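You operate a simulated robot arm through the tools that you are given. There is no shell and no other tool. Be economical: measure what you need, move in short steps, check, and stop when the job is done.

Carry out the task below with a simulated robot arm. There is one attempt and no reset: what you move stays moved.

TASK
On the top of the patchwork quilt, make the spray can and the cream note change places.

It is judged by the outcome, as a careful person would: the job done as asked, and still so three seconds after it is handed in. It fails if anything else is knocked over, pushed out of place, dropped, spilled or broken.

THE ROBOT
A 7-joint arm with a two-finger parallel gripper, fixed in place. Base frame: the origin is at the foot of the arm, x ahead of it, y to its left, z up; the work surface is at about z = 0. Lengths are in m, angles in rad, forces in N, time in s.
With the tool pointing down near the work surface it reaches from about 0.24 to 0.62 m from the base axis. Its first joint turns from -1.152 to 1.152 rad. Payload 2.6 kg.
Tool frame: the origin (TCP) lies between the finger pads and is the grasp point; the fingertips stand 0.03 m ahead of it; z points along the fingers, y is the line along which they close. The gripper opens to 0.094 m. The fingers are 0.028 m wide and 0.01 m thick; the gripper's body (0.05 by 0.096 m) begins 0.055 m behind the TCP.
Orientation is told as [roll, pitch, yaw] about the base's x, y, z axes, in that order, counted from this pose: with the fingers straight down and closing along the base's y, the tool's x points along the base's -x, its y along +y and its z along -z.

THE INTERFACE
- The arm moves only by the tool jog_arm. Its argument "moves" is one flat list of numbers, 7 for each row, row after row: the turn, a rotation vector about the tool's x, y, z in units of 6 degrees (1.0 is 6 degrees), then the shift along the tool's x, y, z in units of 30 mm (1.0 is 30 mm), then the gripper command, from -1 (shut) to 1 (fully open), values between in proportion. In form: [ax, ay, az, x, y, z, claw, ax, ay, az, x, y, z, claw, ...]. A call has 1 to 12 rows; each row shifts and turns the commanded pose from where the row before left it, along the tool's axes as they then stand. A call with a number of a shift or a turn outside -1 to 1 is refused whole. A row lasts 0.2 s, in which the tool goes at most 0.05 m and 0.15 rad; a call with a longer step from one row to the next is refused whole, and so is a gripper value outside its range. A pose out of reach is approached as far as the arm can. The call stops where the force on the tool passes 40 N (or 10 N more than at its start, if that is more) or the arm is blocked; 0.2 s more then pass. The fingers move at their own pace (about 0.072 m/s each) and stop on an object; they squeeze with about 29 N. The grip force told is the motor's: it shows also when the fingers shut on nothing. Time passes only in rows, and 0.2 s behind the last, so rows that do not move let the fingers close. It gives the time, the measured TCP pose, the force on the tool (base axes), the opening and the grip force at its end, in the units of the frame above (readings bear some noise).
- Cameras (640 x 400 px; columns grow to the right, rows downward): "scene" is fixed at [0.0386, 0.4302, 0.5743]; the picture's right is [-0.77, -0.64, 0.00], its down [-0.30, 0.36, -0.88] and it looks along [0.56, -0.68, -0.47] (base axes); focal length 372 px, centre (320, 200). "wrist" rides on the gripper at [-0.037, 0, -0.058] in the tool frame; the picture's right is [0.00, -1.00, 0.00], its down [0.97, 0.00, -0.24] and it looks along [0.24, 0.00, 0.97] (tool axes); focal length 218 px, centre (320, 200).
- camera(camera): a new picture of that camera. No time passes.
- locate(camera, pixels): there is no depth. For up to 12 entries [column, row, z] of the newest picture of that camera ("zoom" is the newest enlarged one), the place [x, y] in the base frame at which the ray of that pixel passes the height z, good to about 0.002 m. No time passes.
- zoom(camera, box): a new picture of the part [left, top, right, bottom] of that camera's present view, enlarged. No time passes.
- job_done(): hands the job in; it is judged then, once.

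Work in short steps. Measure before you move; look again where a grasp or a placing could have gone wrong, and mend it. You have 80 turns and 54 pictures in all, the two below and enlarged ones among them. Open the gripper and draw the arm clear of the work before you hand the job in, unless the task says otherwise; then end with one line.

The tools are called after "Emit:" by a JSON object that holds its "name" and its "arguments". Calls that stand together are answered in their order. jog_arm: Moves the arm, as the interface text tells. Its arguments: {"type":"object","properties":{"moves":{"type":"array"}},"required":["moves"]} The other tools are called the same way: camera (camera) takes a picture; locate (camera, pixels) gives the place at which the rays of pixels pass given heights; zoom (camera, box) takes an enlarged picture of a part of a camera's view; job_done () hands the job in.

At the start:

```text
time: 0.0
ee_pos: [0.398, -0.1476, 0.2696]
ee_rot: [0.0, 0.0, 0.0]
ft_force: [0.6, 0.1, 0.3]
opening: 0.0941
grasp_force: 0.1
```

scene: 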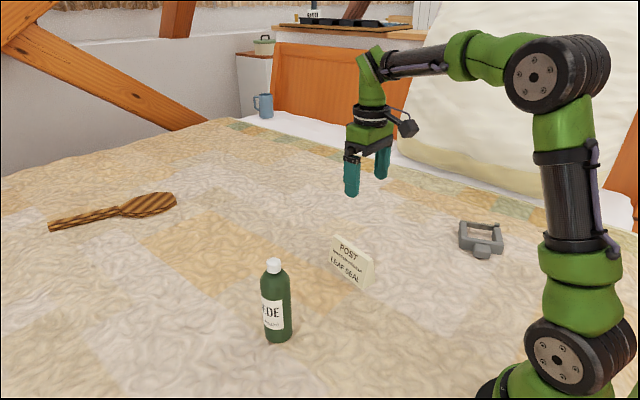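
wrist: 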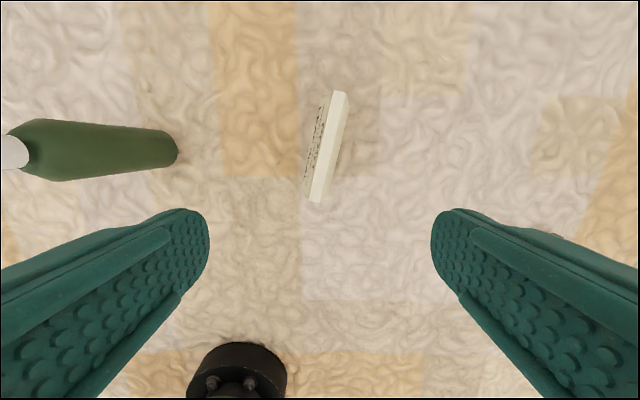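

I'll enlarge the area holding the green can (about 275,300) and the cream note (about 352,262) to measure both.

Emit:
{"name": "zoom", "arguments": {"camera": "scene", "box": [220, 220, 412, 360]}}

Emit:
{"name": "locate", "arguments": {"camera": "wrist", "pixels": [[175, 150, 0.0], [340, 92, 0.05], [315, 201, 0.05], [331, 92, 0.05], [306, 201, 0.05], [348, 95, 0.05], [322, 203, 0.05], [305, 200, 0.0]]}}

Emit:
{"name": "locate", "arguments": {"camera": "scene", "pixels": [[278, 340, 0.0], [265, 335, 0.0], [292, 335, 0.0], [274, 262, 0.1], [274, 262, 0.12], [331, 262, 0.0], [362, 288, 0.0]]}}

```text
2.86 times, centred on (316, 290) of scene
```

zoom: 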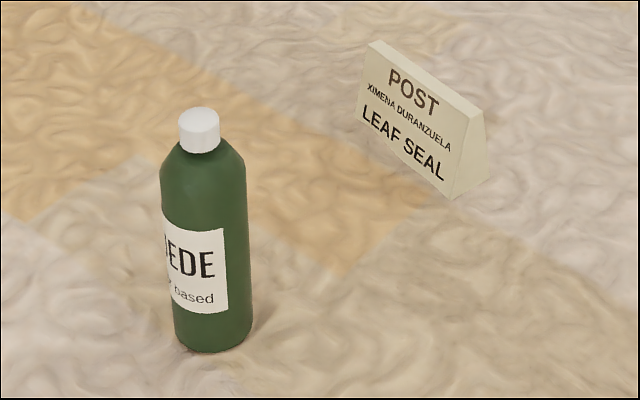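

```text
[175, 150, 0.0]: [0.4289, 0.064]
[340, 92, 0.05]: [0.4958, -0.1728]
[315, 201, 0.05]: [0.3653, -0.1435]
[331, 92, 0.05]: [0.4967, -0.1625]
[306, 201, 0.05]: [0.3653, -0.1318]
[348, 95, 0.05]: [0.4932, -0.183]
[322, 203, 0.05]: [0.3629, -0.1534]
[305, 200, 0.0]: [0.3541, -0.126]
```

```text
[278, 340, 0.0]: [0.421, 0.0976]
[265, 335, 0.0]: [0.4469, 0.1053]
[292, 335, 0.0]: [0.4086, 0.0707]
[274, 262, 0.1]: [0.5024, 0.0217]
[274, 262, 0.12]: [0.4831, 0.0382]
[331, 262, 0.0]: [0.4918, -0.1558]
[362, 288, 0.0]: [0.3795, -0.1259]
```

Emit:
{"name": "locate", "arguments": {"camera": "zoom", "pixels": [[358, 115, 0.0], [452, 198, 0.0], [488, 179, 0.0], [372, 44, 0.045], [470, 115, 0.045], [483, 109, 0.045], [382, 40, 0.045], [213, 352, 0.0], [174, 335, 0.0], [252, 328, 0.0], [213, 330, 0.0], [200, 115, 0.14]]}}

Emit:
{"name": "zoom", "arguments": {"camera": "wrist", "box": [240, 60, 400, 220]}}

```text
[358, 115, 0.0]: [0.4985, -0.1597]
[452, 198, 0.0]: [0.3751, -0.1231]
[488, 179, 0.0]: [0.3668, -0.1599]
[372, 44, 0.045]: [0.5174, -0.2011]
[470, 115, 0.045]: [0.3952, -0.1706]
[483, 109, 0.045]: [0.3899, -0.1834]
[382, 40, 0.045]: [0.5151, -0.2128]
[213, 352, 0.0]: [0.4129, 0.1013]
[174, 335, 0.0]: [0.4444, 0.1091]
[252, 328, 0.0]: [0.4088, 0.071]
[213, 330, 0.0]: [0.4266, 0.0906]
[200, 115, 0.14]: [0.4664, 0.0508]
```

```text
2.50 times, centred on (320, 140) of wrist
```

zoom: 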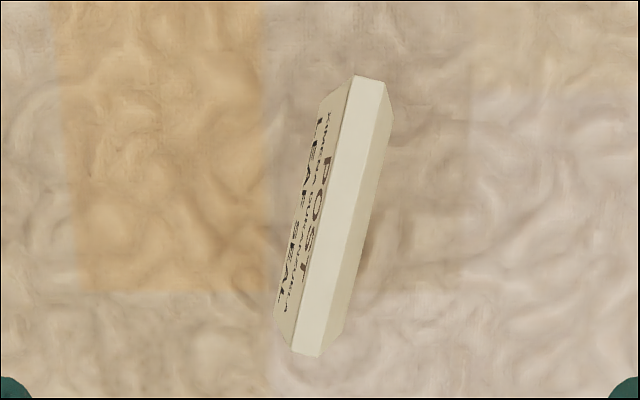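

Emit:
{"name": "locate", "arguments": {"camera": "wrist", "pixels": [[317, 201.5, 0.06], [317, 201.5, 0.07], [340, 92, 0.06], [340, 92, 0.07], [312, 200, 0.06], [312, 200, 0.07], [309, 197, 0.0], [326, 193, 0.0], [175, 150, 0.02], [175, 150, 0.03], [25, 150, 0.13], [0, 150, 0.14]]}}

Emit:
{"name": "locate", "arguments": {"camera": "scene", "pixels": [[370.6, 259.2, 0.06], [370.6, 259.2, 0.07], [335.5, 234.7, 0.06], [335.5, 234.7, 0.07], [368.5, 260, 0.06], [368.5, 260, 0.07], [274, 260, 0.12], [274, 260, 0.13], [274, 260, 0.14], [274, 260, 0.15], [274, 260, 0.16], [274, 260, 0.17]]}}

```text
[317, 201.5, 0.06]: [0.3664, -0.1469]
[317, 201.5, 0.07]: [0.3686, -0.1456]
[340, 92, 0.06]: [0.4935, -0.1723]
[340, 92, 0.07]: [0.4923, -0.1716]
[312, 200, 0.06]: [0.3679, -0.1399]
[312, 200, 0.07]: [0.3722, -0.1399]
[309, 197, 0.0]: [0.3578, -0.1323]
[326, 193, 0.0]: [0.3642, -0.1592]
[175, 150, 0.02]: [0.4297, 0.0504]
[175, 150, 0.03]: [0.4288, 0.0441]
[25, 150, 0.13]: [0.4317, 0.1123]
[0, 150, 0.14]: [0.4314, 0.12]
```

```text
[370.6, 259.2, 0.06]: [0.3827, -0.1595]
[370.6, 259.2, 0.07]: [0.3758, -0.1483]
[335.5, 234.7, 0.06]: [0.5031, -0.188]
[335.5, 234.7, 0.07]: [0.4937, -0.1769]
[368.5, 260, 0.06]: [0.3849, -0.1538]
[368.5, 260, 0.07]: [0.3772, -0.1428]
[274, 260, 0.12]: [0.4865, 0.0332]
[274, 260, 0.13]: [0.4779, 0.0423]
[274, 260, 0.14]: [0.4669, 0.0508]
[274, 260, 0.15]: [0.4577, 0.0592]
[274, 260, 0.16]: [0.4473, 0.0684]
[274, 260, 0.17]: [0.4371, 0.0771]
```

The note's top centre is at about (0.432,-0.158), height about 0.073, yaw about -12°. The can's axis is at about (0.429,0.088), height about 0.18. I'll move over the note, turn to its yaw, descend part-way and look.

Emit:
{"name": "jog_arm", "arguments": {"moves": [0, 0, 0, -0.6, -0.2, 0, 1, 0, 0, 0, -0.53, -0.15, 0, 1, 0, 0, 0.7, 0, 0, 0, 1, 0, 0, 0.7, 0, 0, 0, 1, 0, 0, 0.65, 0, 0, 0, 1, 0, 0, 0, 0, 0, 1, 1, 0, 0, 0, 0, 0, 1, 1, 0, 0, 0, 0, 0, 1, 1, 0, 0, 0, 0, 0, 1, 1, 0, 0, 0, 0, 0, 0, 1]}}

Emit:
{"name": "camera", "arguments": {"camera": "wrist"}}

Emit:
{"name": "camera", "arguments": {"camera": "scene"}}

```text
time: 2.2
ee_pos: [0.4307, -0.1585, 0.1494]
ee_rot: [0.0, 0.001, -0.216]
ft_force: [0.0, 0.9, 0.7]
opening: 0.0938
grasp_force: 0.1
```

```text
49 pictures are left
```

wrist: 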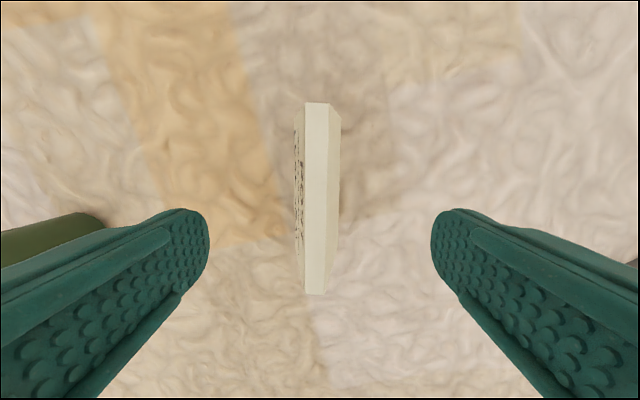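

```text
48 pictures are left
```

scene: 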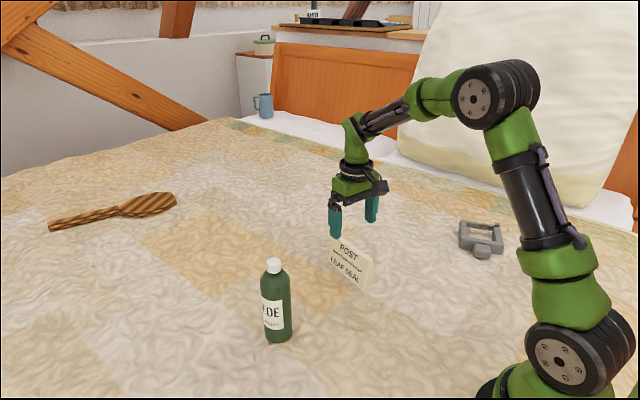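

The note lies straight along the picture, its top strip at columns 304–330, rows 103–294. I'll check the centre at the top height.

Emit:
{"name": "locate", "arguments": {"camera": "wrist", "pixels": [[317, 103, 0.073], [315, 294, 0.073], [305, 294, 0.073], [325, 294, 0.073], [317, 103, 0.068], [315, 294, 0.068]]}}

```text
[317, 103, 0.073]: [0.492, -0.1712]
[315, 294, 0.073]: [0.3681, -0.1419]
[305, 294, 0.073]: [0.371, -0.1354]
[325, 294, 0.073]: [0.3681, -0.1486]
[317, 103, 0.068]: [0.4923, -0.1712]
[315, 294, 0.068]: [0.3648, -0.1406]
```

Centred at (0.430,-0.1565), so I'll shift 2 mm, descend to z≈0.038 and close.

Emit:
{"name": "jog_arm", "arguments": {"moves": [0, 0, 0, 0, 0.06, 1, 1, 0, 0, 0, 0, 0, 1, 1, 0, 0, 0, 0, 0, 1, 1, 0, 0, 0, 0, 0, 0.7, 1, 0, 0, 0, 0, 0, 0, 1]}}

Emit:
{"name": "jog_arm", "arguments": {"moves": [0, 0, 0, 0, 0, 0, 0.2, 0, 0, 0, 0, 0, 0, -0.2, 0, 0, 0, 0, 0, 0, -1, 0, 0, 0, 0, 0, 0, -1, 0, 0, 0, 0, 0, 0, -1, 0, 0, 0, 0, 0, 0, -1]}}

Emit:
{"name": "camera", "arguments": {"camera": "wrist"}}

```text
time: 3.4
ee_pos: [0.4309, -0.1548, 0.0394]
ee_rot: [0.001, 0.0, -0.214]
ft_force: [0.5, 0.4, -1.4]
opening: 0.0937
grasp_force: 0.0
```

```text
time: 4.8
ee_pos: [0.4313, -0.1561, 0.0385]
ee_rot: [0.0, 0.001, -0.214]
ft_force: [0.5, -0.5, 0.5]
opening: 0.0388
grasp_force: 29.2
```

```text
47 pictures are left
```

wrist: 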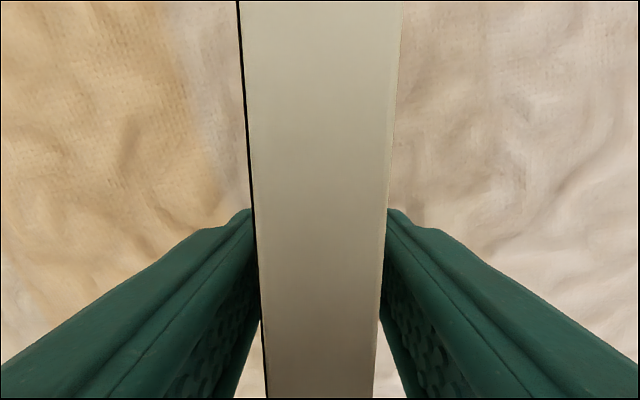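

Gripped at opening 0.039 with 29 N. I'll lift a little and see whether the note comes with it.

Emit:
{"name": "jog_arm", "arguments": {"moves": [0, 0, 0, 0, 0, -0.5, -1, 0, 0, 0, 0, 0, -0.5, -1, 0, 0, 0, 0, 0, -0.5, -1, 0, 0, 0, 0, 0, 0, -1]}}

Emit:
{"name": "zoom", "arguments": {"camera": "scene", "box": [220, 150, 460, 350]}}

```text
time: 5.8
ee_pos: [0.4319, -0.1577, 0.0835]
ee_rot: [0.001, 0.0, -0.215]
ft_force: [-0.3, -0.3, 0.0]
opening: 0.039
grasp_force: 29.3
```

```text
2.00 times, centred on (340, 250) of scene
```

zoom: 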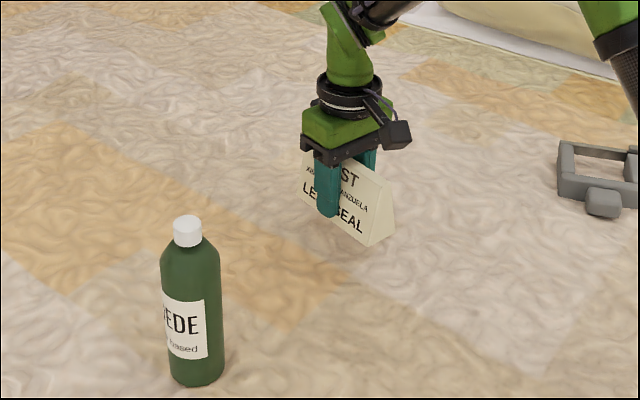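

The note is held. I'll carry it to the free gap at (0.432,-0.035) and set it down.

Emit:
{"name": "jog_arm", "arguments": {"moves": [0, 0, 0, 0.174, 0.795, 0, -1, 0, 0, 0, 0.174, 0.795, 0, -1, 0, 0, 0, 0.174, 0.795, 0, -1, 0, 0, 0, 0.174, 0.795, 0, -1, 0, 0, 0, 0.174, 0.795, 0, -1, 0, 0, 0, 0, 0, 0, -1, 0, 0, 0, 0, 0, 0.6, -1, 0, 0, 0, 0, 0, 0.5, -1, 0, 0, 0, 0, 0, 0.3, -1, 0, 0, 0, 0, 0, 0.07, -1, 0, 0, 0, 0, 0, 0, -1]}}

Emit:
{"name": "zoom", "arguments": {"camera": "scene", "box": [220, 150, 460, 350]}}

```text
time: 8.2
ee_pos: [0.4326, -0.036, 0.038]
ee_rot: [-0.002, -0.004, -0.216]
ft_force: [-5.0, -0.7, 13.6]
opening: 0.0388
grasp_force: 28.9
```

```text
2.00 times, centred on (340, 250) of scene
```

zoom: 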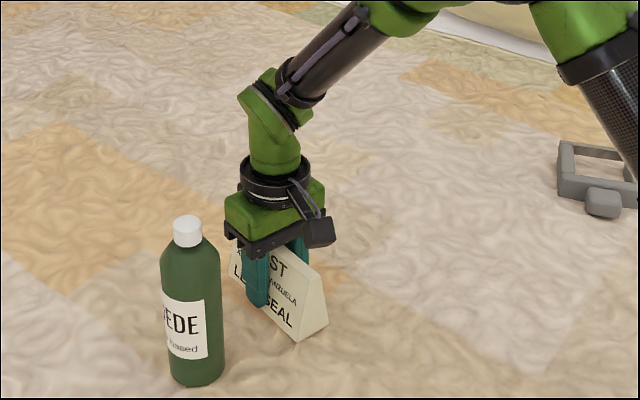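

It is down, with 13.6 N of contact. I'll open and rise straight up.

Emit:
{"name": "jog_arm", "arguments": {"moves": [0, 0, 0, 0, 0, 0, 0.0, 0, 0, 0, 0, 0, 0, 0.8, 0, 0, 0, 0, 0, 0, 0.8, 0, 0, 0, 0, 0, -0.5, 0.8, 0, 0, 0, 0, 0, -1, 1, 0, 0, 0, 0, 0, -1, 1, 0, 0, 0, 0, 0, -1, 1, 0, 0, 0, 0, 0, -1, 1, 0, 0, 0, 0, 0, -1, 1, 0, 0, 0, 0, 0, -1, 1, 0, 0, 0, 0, 0, -1, 1]}}

Emit:
{"name": "camera", "arguments": {"camera": "wrist"}}

Emit:
{"name": "camera", "arguments": {"camera": "scene"}}

```text
time: 10.6
ee_pos: [0.4298, -0.0317, 0.264]
ee_rot: [0.0, 0.0, -0.214]
ft_force: [0.0, 0.8, -0.4]
opening: 0.094
grasp_force: 0.0
```

```text
44 pictures are left
```

wrist: 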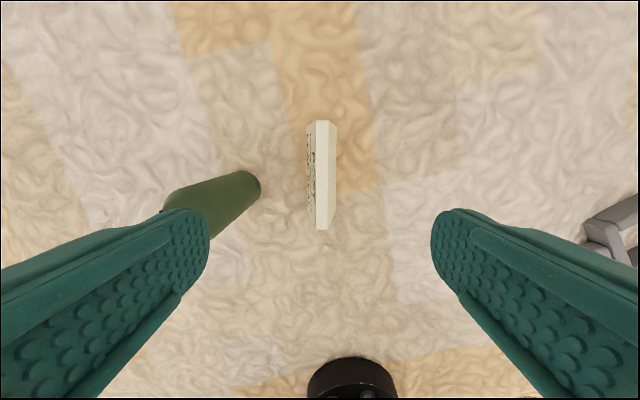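

```text
43 pictures are left
```

scene: 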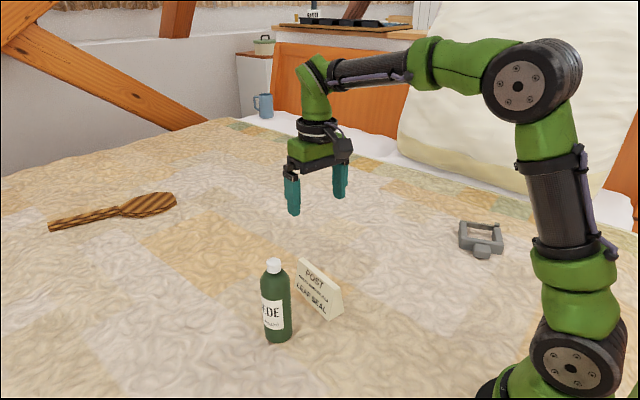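

The note stands upright at the temporary spot. I'll move above the can at (0.429,0.088), keeping the height, and look down.

Emit:
{"name": "jog_arm", "arguments": {"moves": [0, 0, 0, 0.174, 0.78, 0, 1, 0, 0, 0, 0.174, 0.78, 0, 1, 0, 0, 0, 0.174, 0.78, 0, 1, 0, 0, 0, 0.174, 0.78, 0, 1, 0, 0, 0, 0.174, 0.78, 0, 1, 0, 0, 0, 0, 0, 0, 1]}}

Emit:
{"name": "camera", "arguments": {"camera": "wrist"}}

Emit:
{"name": "zoom", "arguments": {"camera": "scene", "box": [200, 200, 360, 350]}}

```text
time: 12.0
ee_pos: [0.4288, 0.0862, 0.2655]
ee_rot: [0.001, 0.002, -0.214]
ft_force: [0.6, -0.6, -0.1]
opening: 0.094
grasp_force: 0.0
```

```text
42 pictures are left
```

wrist: 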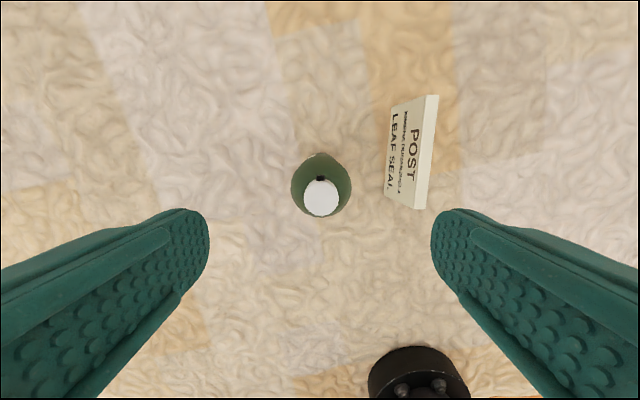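

```text
2.67 times, centred on (280, 275) of scene
```

zoom: 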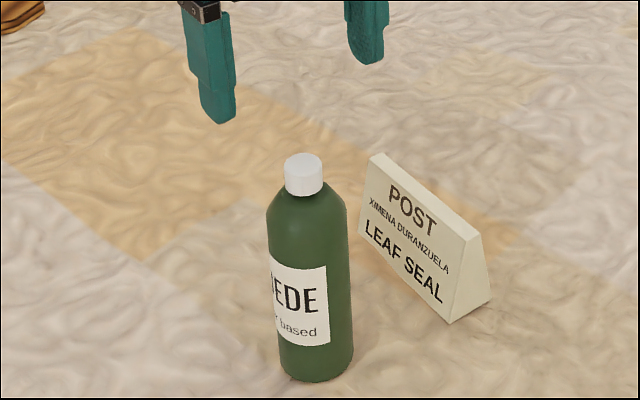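

I'll match the cap-top centre between wrist (321,197) and zoom (303,163) to get the can's height and axis.

Emit:
{"name": "locate", "arguments": {"camera": "wrist", "pixels": [[321, 197, 0.15], [321, 197, 0.16], [321, 197, 0.17], [321, 197, 0.18], [291, 186, 0.14], [352, 186, 0.14], [305, 197, 0.17], [338, 197, 0.17]]}}

Emit:
{"name": "locate", "arguments": {"camera": "zoom", "pixels": [[303, 163, 0.15], [303, 163, 0.16], [303, 163, 0.17], [303, 163, 0.18], [316, 368, 0.0], [281, 368, 0.0], [353, 355, 0.0], [316, 383, 0.0]]}}

```text
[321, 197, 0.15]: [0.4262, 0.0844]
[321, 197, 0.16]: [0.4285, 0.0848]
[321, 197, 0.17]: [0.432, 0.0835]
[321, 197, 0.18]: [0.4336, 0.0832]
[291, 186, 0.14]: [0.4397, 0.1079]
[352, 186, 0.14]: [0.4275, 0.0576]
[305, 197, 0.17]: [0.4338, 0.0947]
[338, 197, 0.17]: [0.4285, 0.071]
```

```text
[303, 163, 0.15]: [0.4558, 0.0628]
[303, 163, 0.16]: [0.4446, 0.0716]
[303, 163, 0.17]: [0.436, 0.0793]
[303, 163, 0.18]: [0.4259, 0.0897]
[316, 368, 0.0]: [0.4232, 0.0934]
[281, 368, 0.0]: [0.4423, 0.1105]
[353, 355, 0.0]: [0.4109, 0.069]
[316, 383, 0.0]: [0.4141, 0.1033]
```

The can is about 0.174 tall with its axis at (0.432,0.0835). I'll centre on it, descend to z≈0.132 so the palm clears the cap, and close.

Emit:
{"name": "jog_arm", "arguments": {"moves": [0, 0, 0, -0.11, -0.06, 0, 1, 0, 0, 0, 0, 0, 1, 1, 0, 0, 0, 0, 0, 1, 1, 0, 0, 0, 0, 0, 1, 1, 0, 0, 0, 0, 0, 1, 1, 0, 0, 0, 0, 0, 0.43, 1, 0, 0, 0, 0, 0, 0, 1]}}

Emit:
{"name": "jog_arm", "arguments": {"moves": [0, 0, 0, 0, 0, 0, 0.3, 0, 0, 0, 0, 0, 0, 0.0, 0, 0, 0, 0, 0, 0, -1, 0, 0, 0, 0, 0, 0, -1, 0, 0, 0, 0, 0, 0, -1]}}

Emit:
{"name": "zoom", "arguments": {"camera": "scene", "box": [200, 200, 360, 350]}}

```text
time: 13.6
ee_pos: [0.4334, 0.0815, 0.1309]
ee_rot: [0.0, -0.001, -0.214]
ft_force: [0.9, 0.4, 0.9]
opening: 0.0938
grasp_force: 0.1
```

```text
time: 14.8
ee_pos: [0.4345, 0.0819, 0.1309]
ee_rot: [0.001, -0.001, -0.215]
ft_force: [0.2, 0.4, 0.1]
opening: 0.0542
grasp_force: 28.5
```

```text
2.67 times, centred on (280, 275) of scene
```

zoom: 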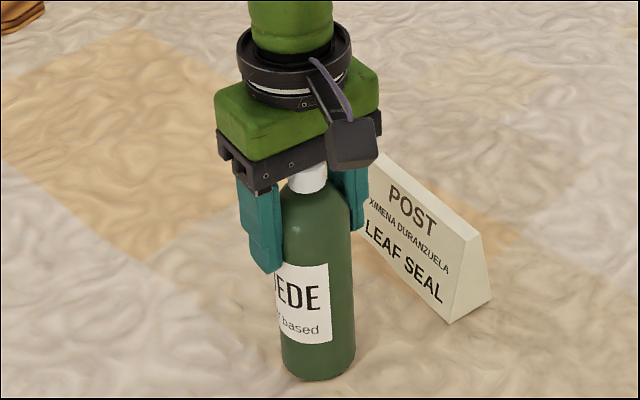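

The can is gripped (0.054 wide). I'll lift it 0.11 m and check it before carrying.

Emit:
{"name": "jog_arm", "arguments": {"moves": [0, 0, 0, 0, 0, -0.5, -1, 0, 0, 0, 0, 0, -0.6, -1, 0, 0, 0, 0, 0, -0.9, -1, 0, 0, 0, 0, 0, -0.9, -1, 0, 0, 0, 0, 0, -0.8, -1, 0, 0, 0, 0, 0, 0, -1]}}

Emit:
{"name": "camera", "arguments": {"camera": "scene"}}

```text
time: 16.2
ee_pos: [0.4349, 0.0836, 0.2444]
ee_rot: [0.0, -0.001, -0.215]
ft_force: [-0.7, 0.0, -1.6]
opening: 0.0539
grasp_force: 29.1
```

```text
39 pictures are left
```

scene: 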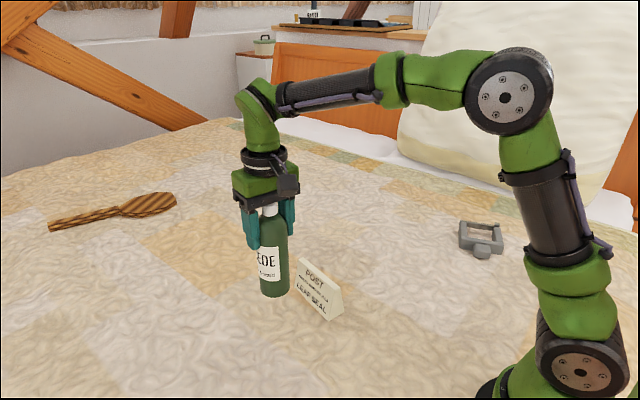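

It is held upright with its bottom at about 0.11 m. I'll carry it over the note to (0.431,-0.158).

Emit:
{"name": "jog_arm", "arguments": {"moves": [0, 0, 0, -0.16, -0.782, 0, -1, 0, 0, 0, -0.16, -0.782, 0, -1, 0, 0, 0, -0.16, -0.782, 0, -1, 0, 0, 0, -0.16, -0.782, 0, -1, 0, 0, 0, -0.16, -0.782, 0, -1, 0, 0, 0, -0.16, -0.782, 0, -1, 0, 0, 0, -0.16, -0.782, 0, -1, 0, 0, 0, -0.16, -0.782, 0, -1, 0, 0, 0, -0.16, -0.782, 0, -1, 0, 0, 0, -0.16, -0.782, 0, -1, 0, 0, 0, 0, 0, 0, -1]}}

Emit:
{"name": "camera", "arguments": {"camera": "scene"}}

```text
time: 18.6
ee_pos: [0.4325, -0.1594, 0.2431]
ee_rot: [-0.001, 0.0, -0.214]
ft_force: [0.0, 0.4, -2.5]
opening: 0.054
grasp_force: 28.7
```

```text
38 pictures are left
```

scene: 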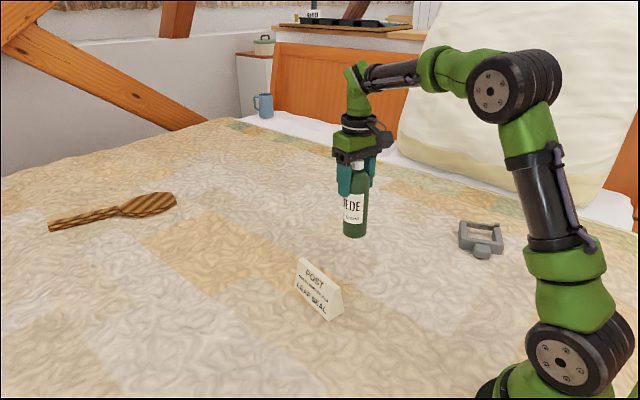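

I'll lower it toward the grasp height of z≈0.131, slowing near the quilt.

Emit:
{"name": "jog_arm", "arguments": {"moves": [0, 0, 0, 0, 0, 0.8, -1, 0, 0, 0, 0, 0, 0.9, -1, 0, 0, 0, 0, 0, 0.9, -1, 0, 0, 0, 0, 0, 0.6, -1, 0, 0, 0, 0, 0, 0.3, -1, 0, 0, 0, 0, 0, 0.15, -1, 0, 0, 0, 0, 0, 0.06, -1, 0, 0, 0, 0, 0, 0, -1]}}

Emit:
{"name": "zoom", "arguments": {"camera": "scene", "box": [280, 150, 440, 320]}}

```text
time: 20.4
ee_pos: [0.4293, -0.1566, 0.1313]
ee_rot: [-0.001, 0.0, -0.214]
ft_force: [-0.1, 0.0, -2.4]
opening: 0.0539
grasp_force: 28.5
```

```text
2.35 times, centred on (360, 235) of scene
```

zoom: 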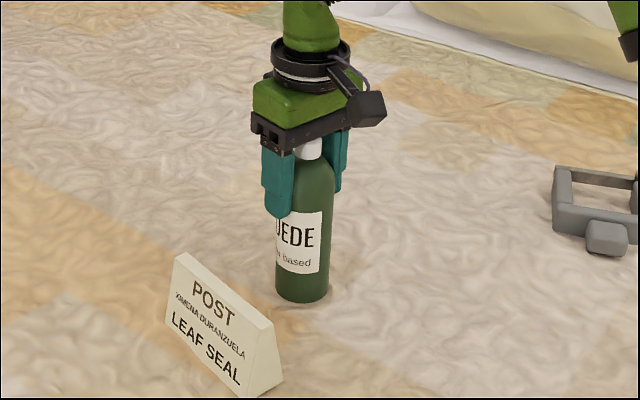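

Not in contact yet (-2.4 N is the can's weight). I'll lower in 1–1.5 mm steps until there is contact.

Emit:
{"name": "jog_arm", "arguments": {"moves": [0, 0, 0, 0, 0, 0.04, -1, 0, 0, 0, 0, 0, 0.04, -1, 0, 0, 0, 0, 0, 0, -1]}}

```text
time: 21.2
ee_pos: [0.4297, -0.1576, 0.1328]
ee_rot: [-0.001, -0.004, -0.214]
ft_force: [-7.6, 2.2, 18.8]
opening: 0.054
grasp_force: 29.0
```

Contact at 18.8 N. I'll raise 1 mm to relax, open slowly, then rise.

Emit:
{"name": "jog_arm", "arguments": {"moves": [0, 0, 0, 0, 0, -0.04, -1, 0, 0, 0, 0, 0, 0, 0.3, 0, 0, 0, 0, 0, 0, 0.6, 0, 0, 0, 0, 0, 0, 1, 0, 0, 0, 0, 0, 0, 1]}}

Emit:
{"name": "jog_arm", "arguments": {"moves": [0, 0, 0, 0, 0, -0.5, 1, 0, 0, 0, 0, 0, -1, 1, 0, 0, 0, 0, 0, -1, 1, 0, 0, 0, 0, 0, -1, 1, 0, 0, 0, 0, 0, -1, 1, 0, 0, 0, 0, 0, 0, 1]}}

Emit:
{"name": "camera", "arguments": {"camera": "wrist"}}

Emit:
{"name": "camera", "arguments": {"camera": "scene"}}

```text
time: 22.4
ee_pos: [0.4304, -0.1553, 0.1312]
ee_rot: [0.0, -0.001, -0.214]
ft_force: [-0.3, 0.4, -0.2]
opening: 0.0941
grasp_force: 0.0
```

```text
time: 23.8
ee_pos: [0.4314, -0.1561, 0.2647]
ee_rot: [0.0, 0.0, -0.214]
ft_force: [0.0, -0.2, 0.1]
opening: 0.0942
grasp_force: 0.0
```

```text
36 pictures are left
```

wrist: 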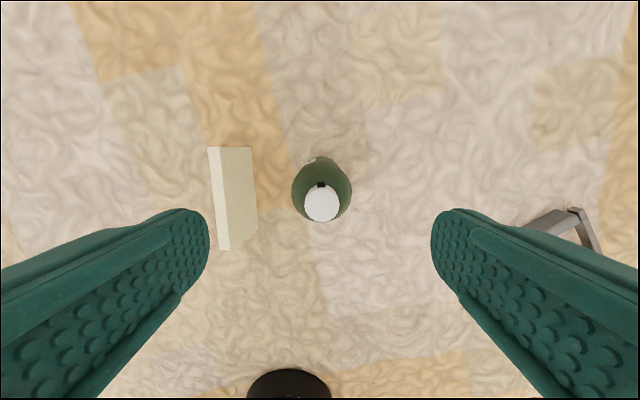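

```text
35 pictures are left
```

scene: 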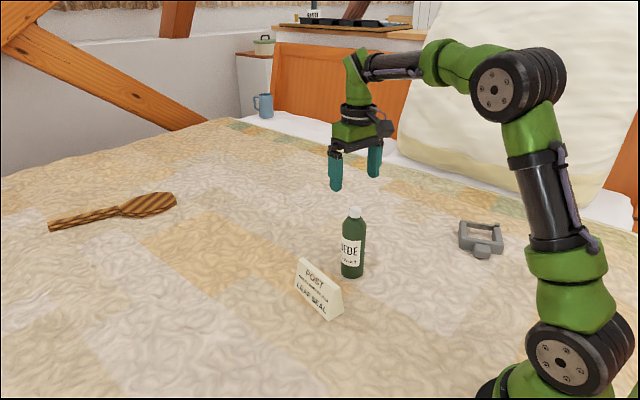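

The can stands upright in the note's old place. Back over the note at (0.432,-0.036), part-way down.

Emit:
{"name": "jog_arm", "arguments": {"moves": [0, 0, 0, 0.165, 0.782, 0, 1, 0, 0, 0, 0.165, 0.782, 0, 1, 0, 0, 0, 0.165, 0.782, 0, 1, 0, 0, 0, 0.165, 0.782, 0, 1, 0, 0, 0, 0.165, 0.782, 0, 1, 0, 0, 0, 0, 0, 1, 1, 0, 0, 0, 0, 0, 1, 1, 0, 0, 0, 0, 0, 1, 1, 0, 0, 0, 0, 0, 0.8, 1, 0, 0, 0, 0, 0, 0, 1]}}

Emit:
{"name": "camera", "arguments": {"camera": "wrist"}}

```text
time: 26.0
ee_pos: [0.434, -0.0358, 0.1511]
ee_rot: [-0.001, -0.001, -0.214]
ft_force: [-0.7, 0.2, -0.5]
opening: 0.0939
grasp_force: 0.1
```

```text
34 pictures are left
```

wrist: 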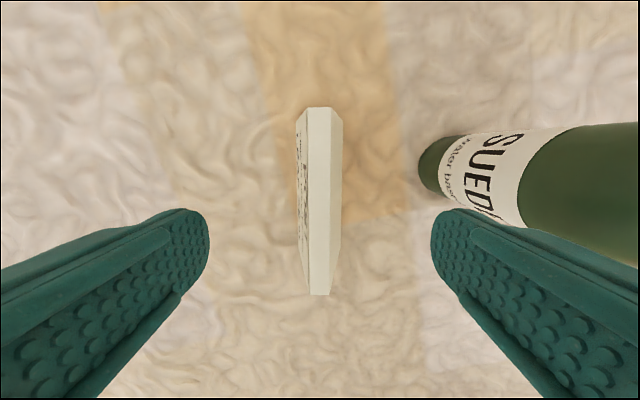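

Well centred (strip at columns 307–331). I'll descend to z≈0.039, close and lift.

Emit:
{"name": "jog_arm", "arguments": {"moves": [0, 0, 0, 0, 0, 1, 1, 0, 0, 0, 0, 0, 1, 1, 0, 0, 0, 0, 0, 1, 1, 0, 0, 0, 0, 0, 0.74, 1, 0, 0, 0, 0, 0, 0, 0.3, 0, 0, 0, 0, 0, 0, -0.2, 0, 0, 0, 0, 0, 0, -1, 0, 0, 0, 0, 0, 0, -1, 0, 0, 0, 0, 0, 0, -1, 0, 0, 0, 0, 0, 0, -1]}}

Emit:
{"name": "jog_arm", "arguments": {"moves": [0, 0, 0, 0, 0, -0.5, -1, 0, 0, 0, 0, 0, -0.5, -1, 0, 0, 0, 0, 0, -0.5, -1, 0, 0, 0, 0, 0, 0, -1]}}

Emit:
{"name": "camera", "arguments": {"camera": "scene"}}

```text
time: 28.2
ee_pos: [0.4335, -0.0386, 0.0383]
ee_rot: [0.0, -0.001, -0.214]
ft_force: [-0.3, 0.2, 0.3]
opening: 0.0389
grasp_force: 28.3
```

```text
time: 29.2
ee_pos: [0.4326, -0.0371, 0.0851]
ee_rot: [-0.002, 0.0, -0.215]
ft_force: [-0.8, 0.0, 0.9]
opening: 0.0392
grasp_force: 28.8
```

```text
33 pictures are left
```

scene: 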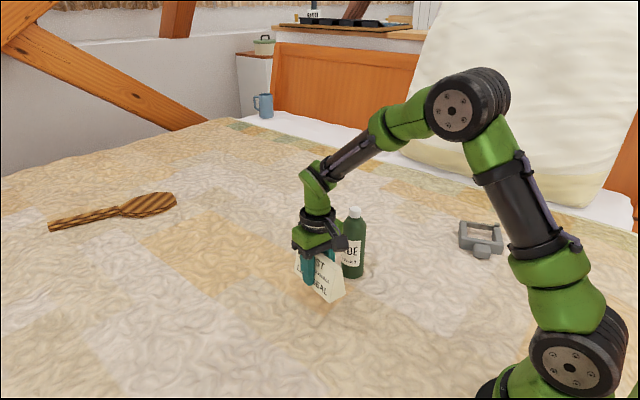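

Held again. I'll carry it to the can's old place at (0.431,0.085) and lower it.

Emit:
{"name": "jog_arm", "arguments": {"moves": [0, 0, 0, 0.182, 0.793, 0, -1, 0, 0, 0, 0.182, 0.793, 0, -1, 0, 0, 0, 0.182, 0.793, 0, -1, 0, 0, 0, 0.182, 0.793, 0, -1, 0, 0, 0, 0.182, 0.793, 0, -1, 0, 0, 0, 0, 0, 0, -1, 0, 0, 0, 0, 0, 0.6, -1, 0, 0, 0, 0, 0, 0.5, -1, 0, 0, 0, 0, 0, 0.3, -1, 0, 0, 0, 0, 0, 0.07, -1, 0, 0, 0, 0, 0, 0, -1]}}

Emit:
{"name": "zoom", "arguments": {"camera": "scene", "box": [200, 180, 400, 360]}}

```text
time: 31.6
ee_pos: [0.4291, 0.0846, 0.0401]
ee_rot: [0.001, 0.0, -0.215]
ft_force: [-0.3, 0.6, -1.0]
opening: 0.0393
grasp_force: 28.9
```

```text
2.22 times, centred on (300, 270) of scene
```

zoom: 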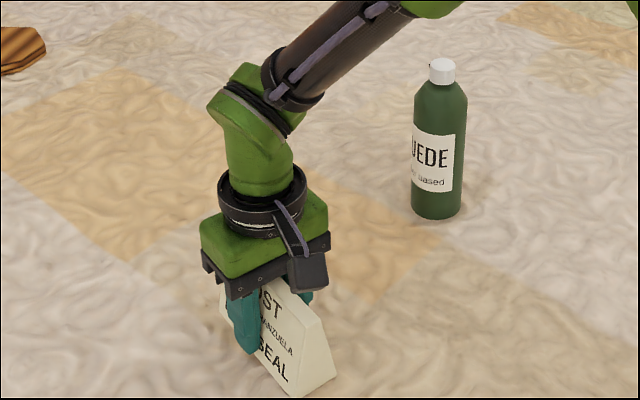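

Nearly down but no contact force yet, so a few more 1 mm steps.

Emit:
{"name": "jog_arm", "arguments": {"moves": [0, 0, 0, 0, 0, 0.04, -1, 0, 0, 0, 0, 0, 0.03, -1, 0, 0, 0, 0, 0, 0, -1]}}

```text
time: 32.4
ee_pos: [0.4294, 0.0837, 0.0389]
ee_rot: [0.0, 0.001, -0.216]
ft_force: [-2.2, -1.5, 9.3]
opening: 0.0391
grasp_force: 28.5
```

Contact at 9 N. I'll open, rise straight up, and check.

Emit:
{"name": "jog_arm", "arguments": {"moves": [0, 0, 0, 0, 0, 0, 0.0, 0, 0, 0, 0, 0, 0, 0.8, 0, 0, 0, 0, 0, 0, 0.8, 0, 0, 0, 0, 0, -0.5, 0.8, 0, 0, 0, 0, 0, -1, 1, 0, 0, 0, 0, 0, -1, 1, 0, 0, 0, 0, 0, -1, 1, 0, 0, 0, 0, 0, -1, 1, 0, 0, 0, 0, 0, -1, 1, 0, 0, 0, 0, 0, -1, 1, 0, 0, 0, 0, 0, -1, 1]}}

Emit:
{"name": "camera", "arguments": {"camera": "wrist"}}

Emit:
{"name": "camera", "arguments": {"camera": "scene"}}

```text
time: 34.8
ee_pos: [0.4309, 0.087, 0.2615]
ee_rot: [0.0, 0.001, -0.214]
ft_force: [-0.4, -0.4, 0.2]
opening: 0.0941
grasp_force: 0.0
```

```text
31 pictures are left
```

wrist: 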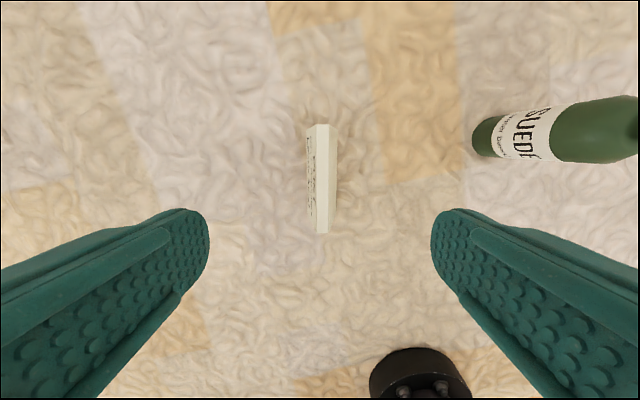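

```text
30 pictures are left
```

scene: 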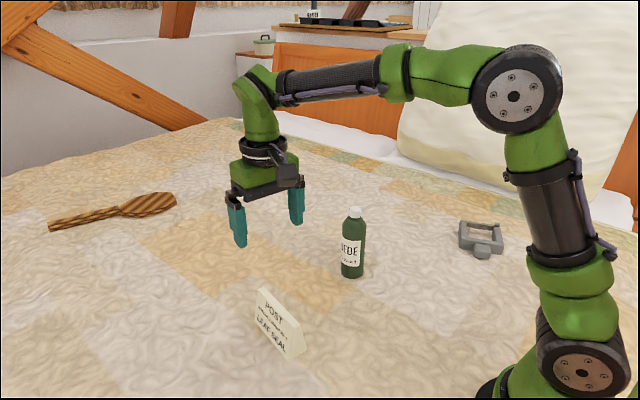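

Both stand upright in each other's places, nothing else has moved, and the gripper is open and well above them. I'll hand it in.

Emit:
{"name": "job_done", "arguments": {}}

```text
The job is handed in.
```

The spray can and the cream note have changed places on the quilt. Both are standing upright, and nothing else was disturbed.
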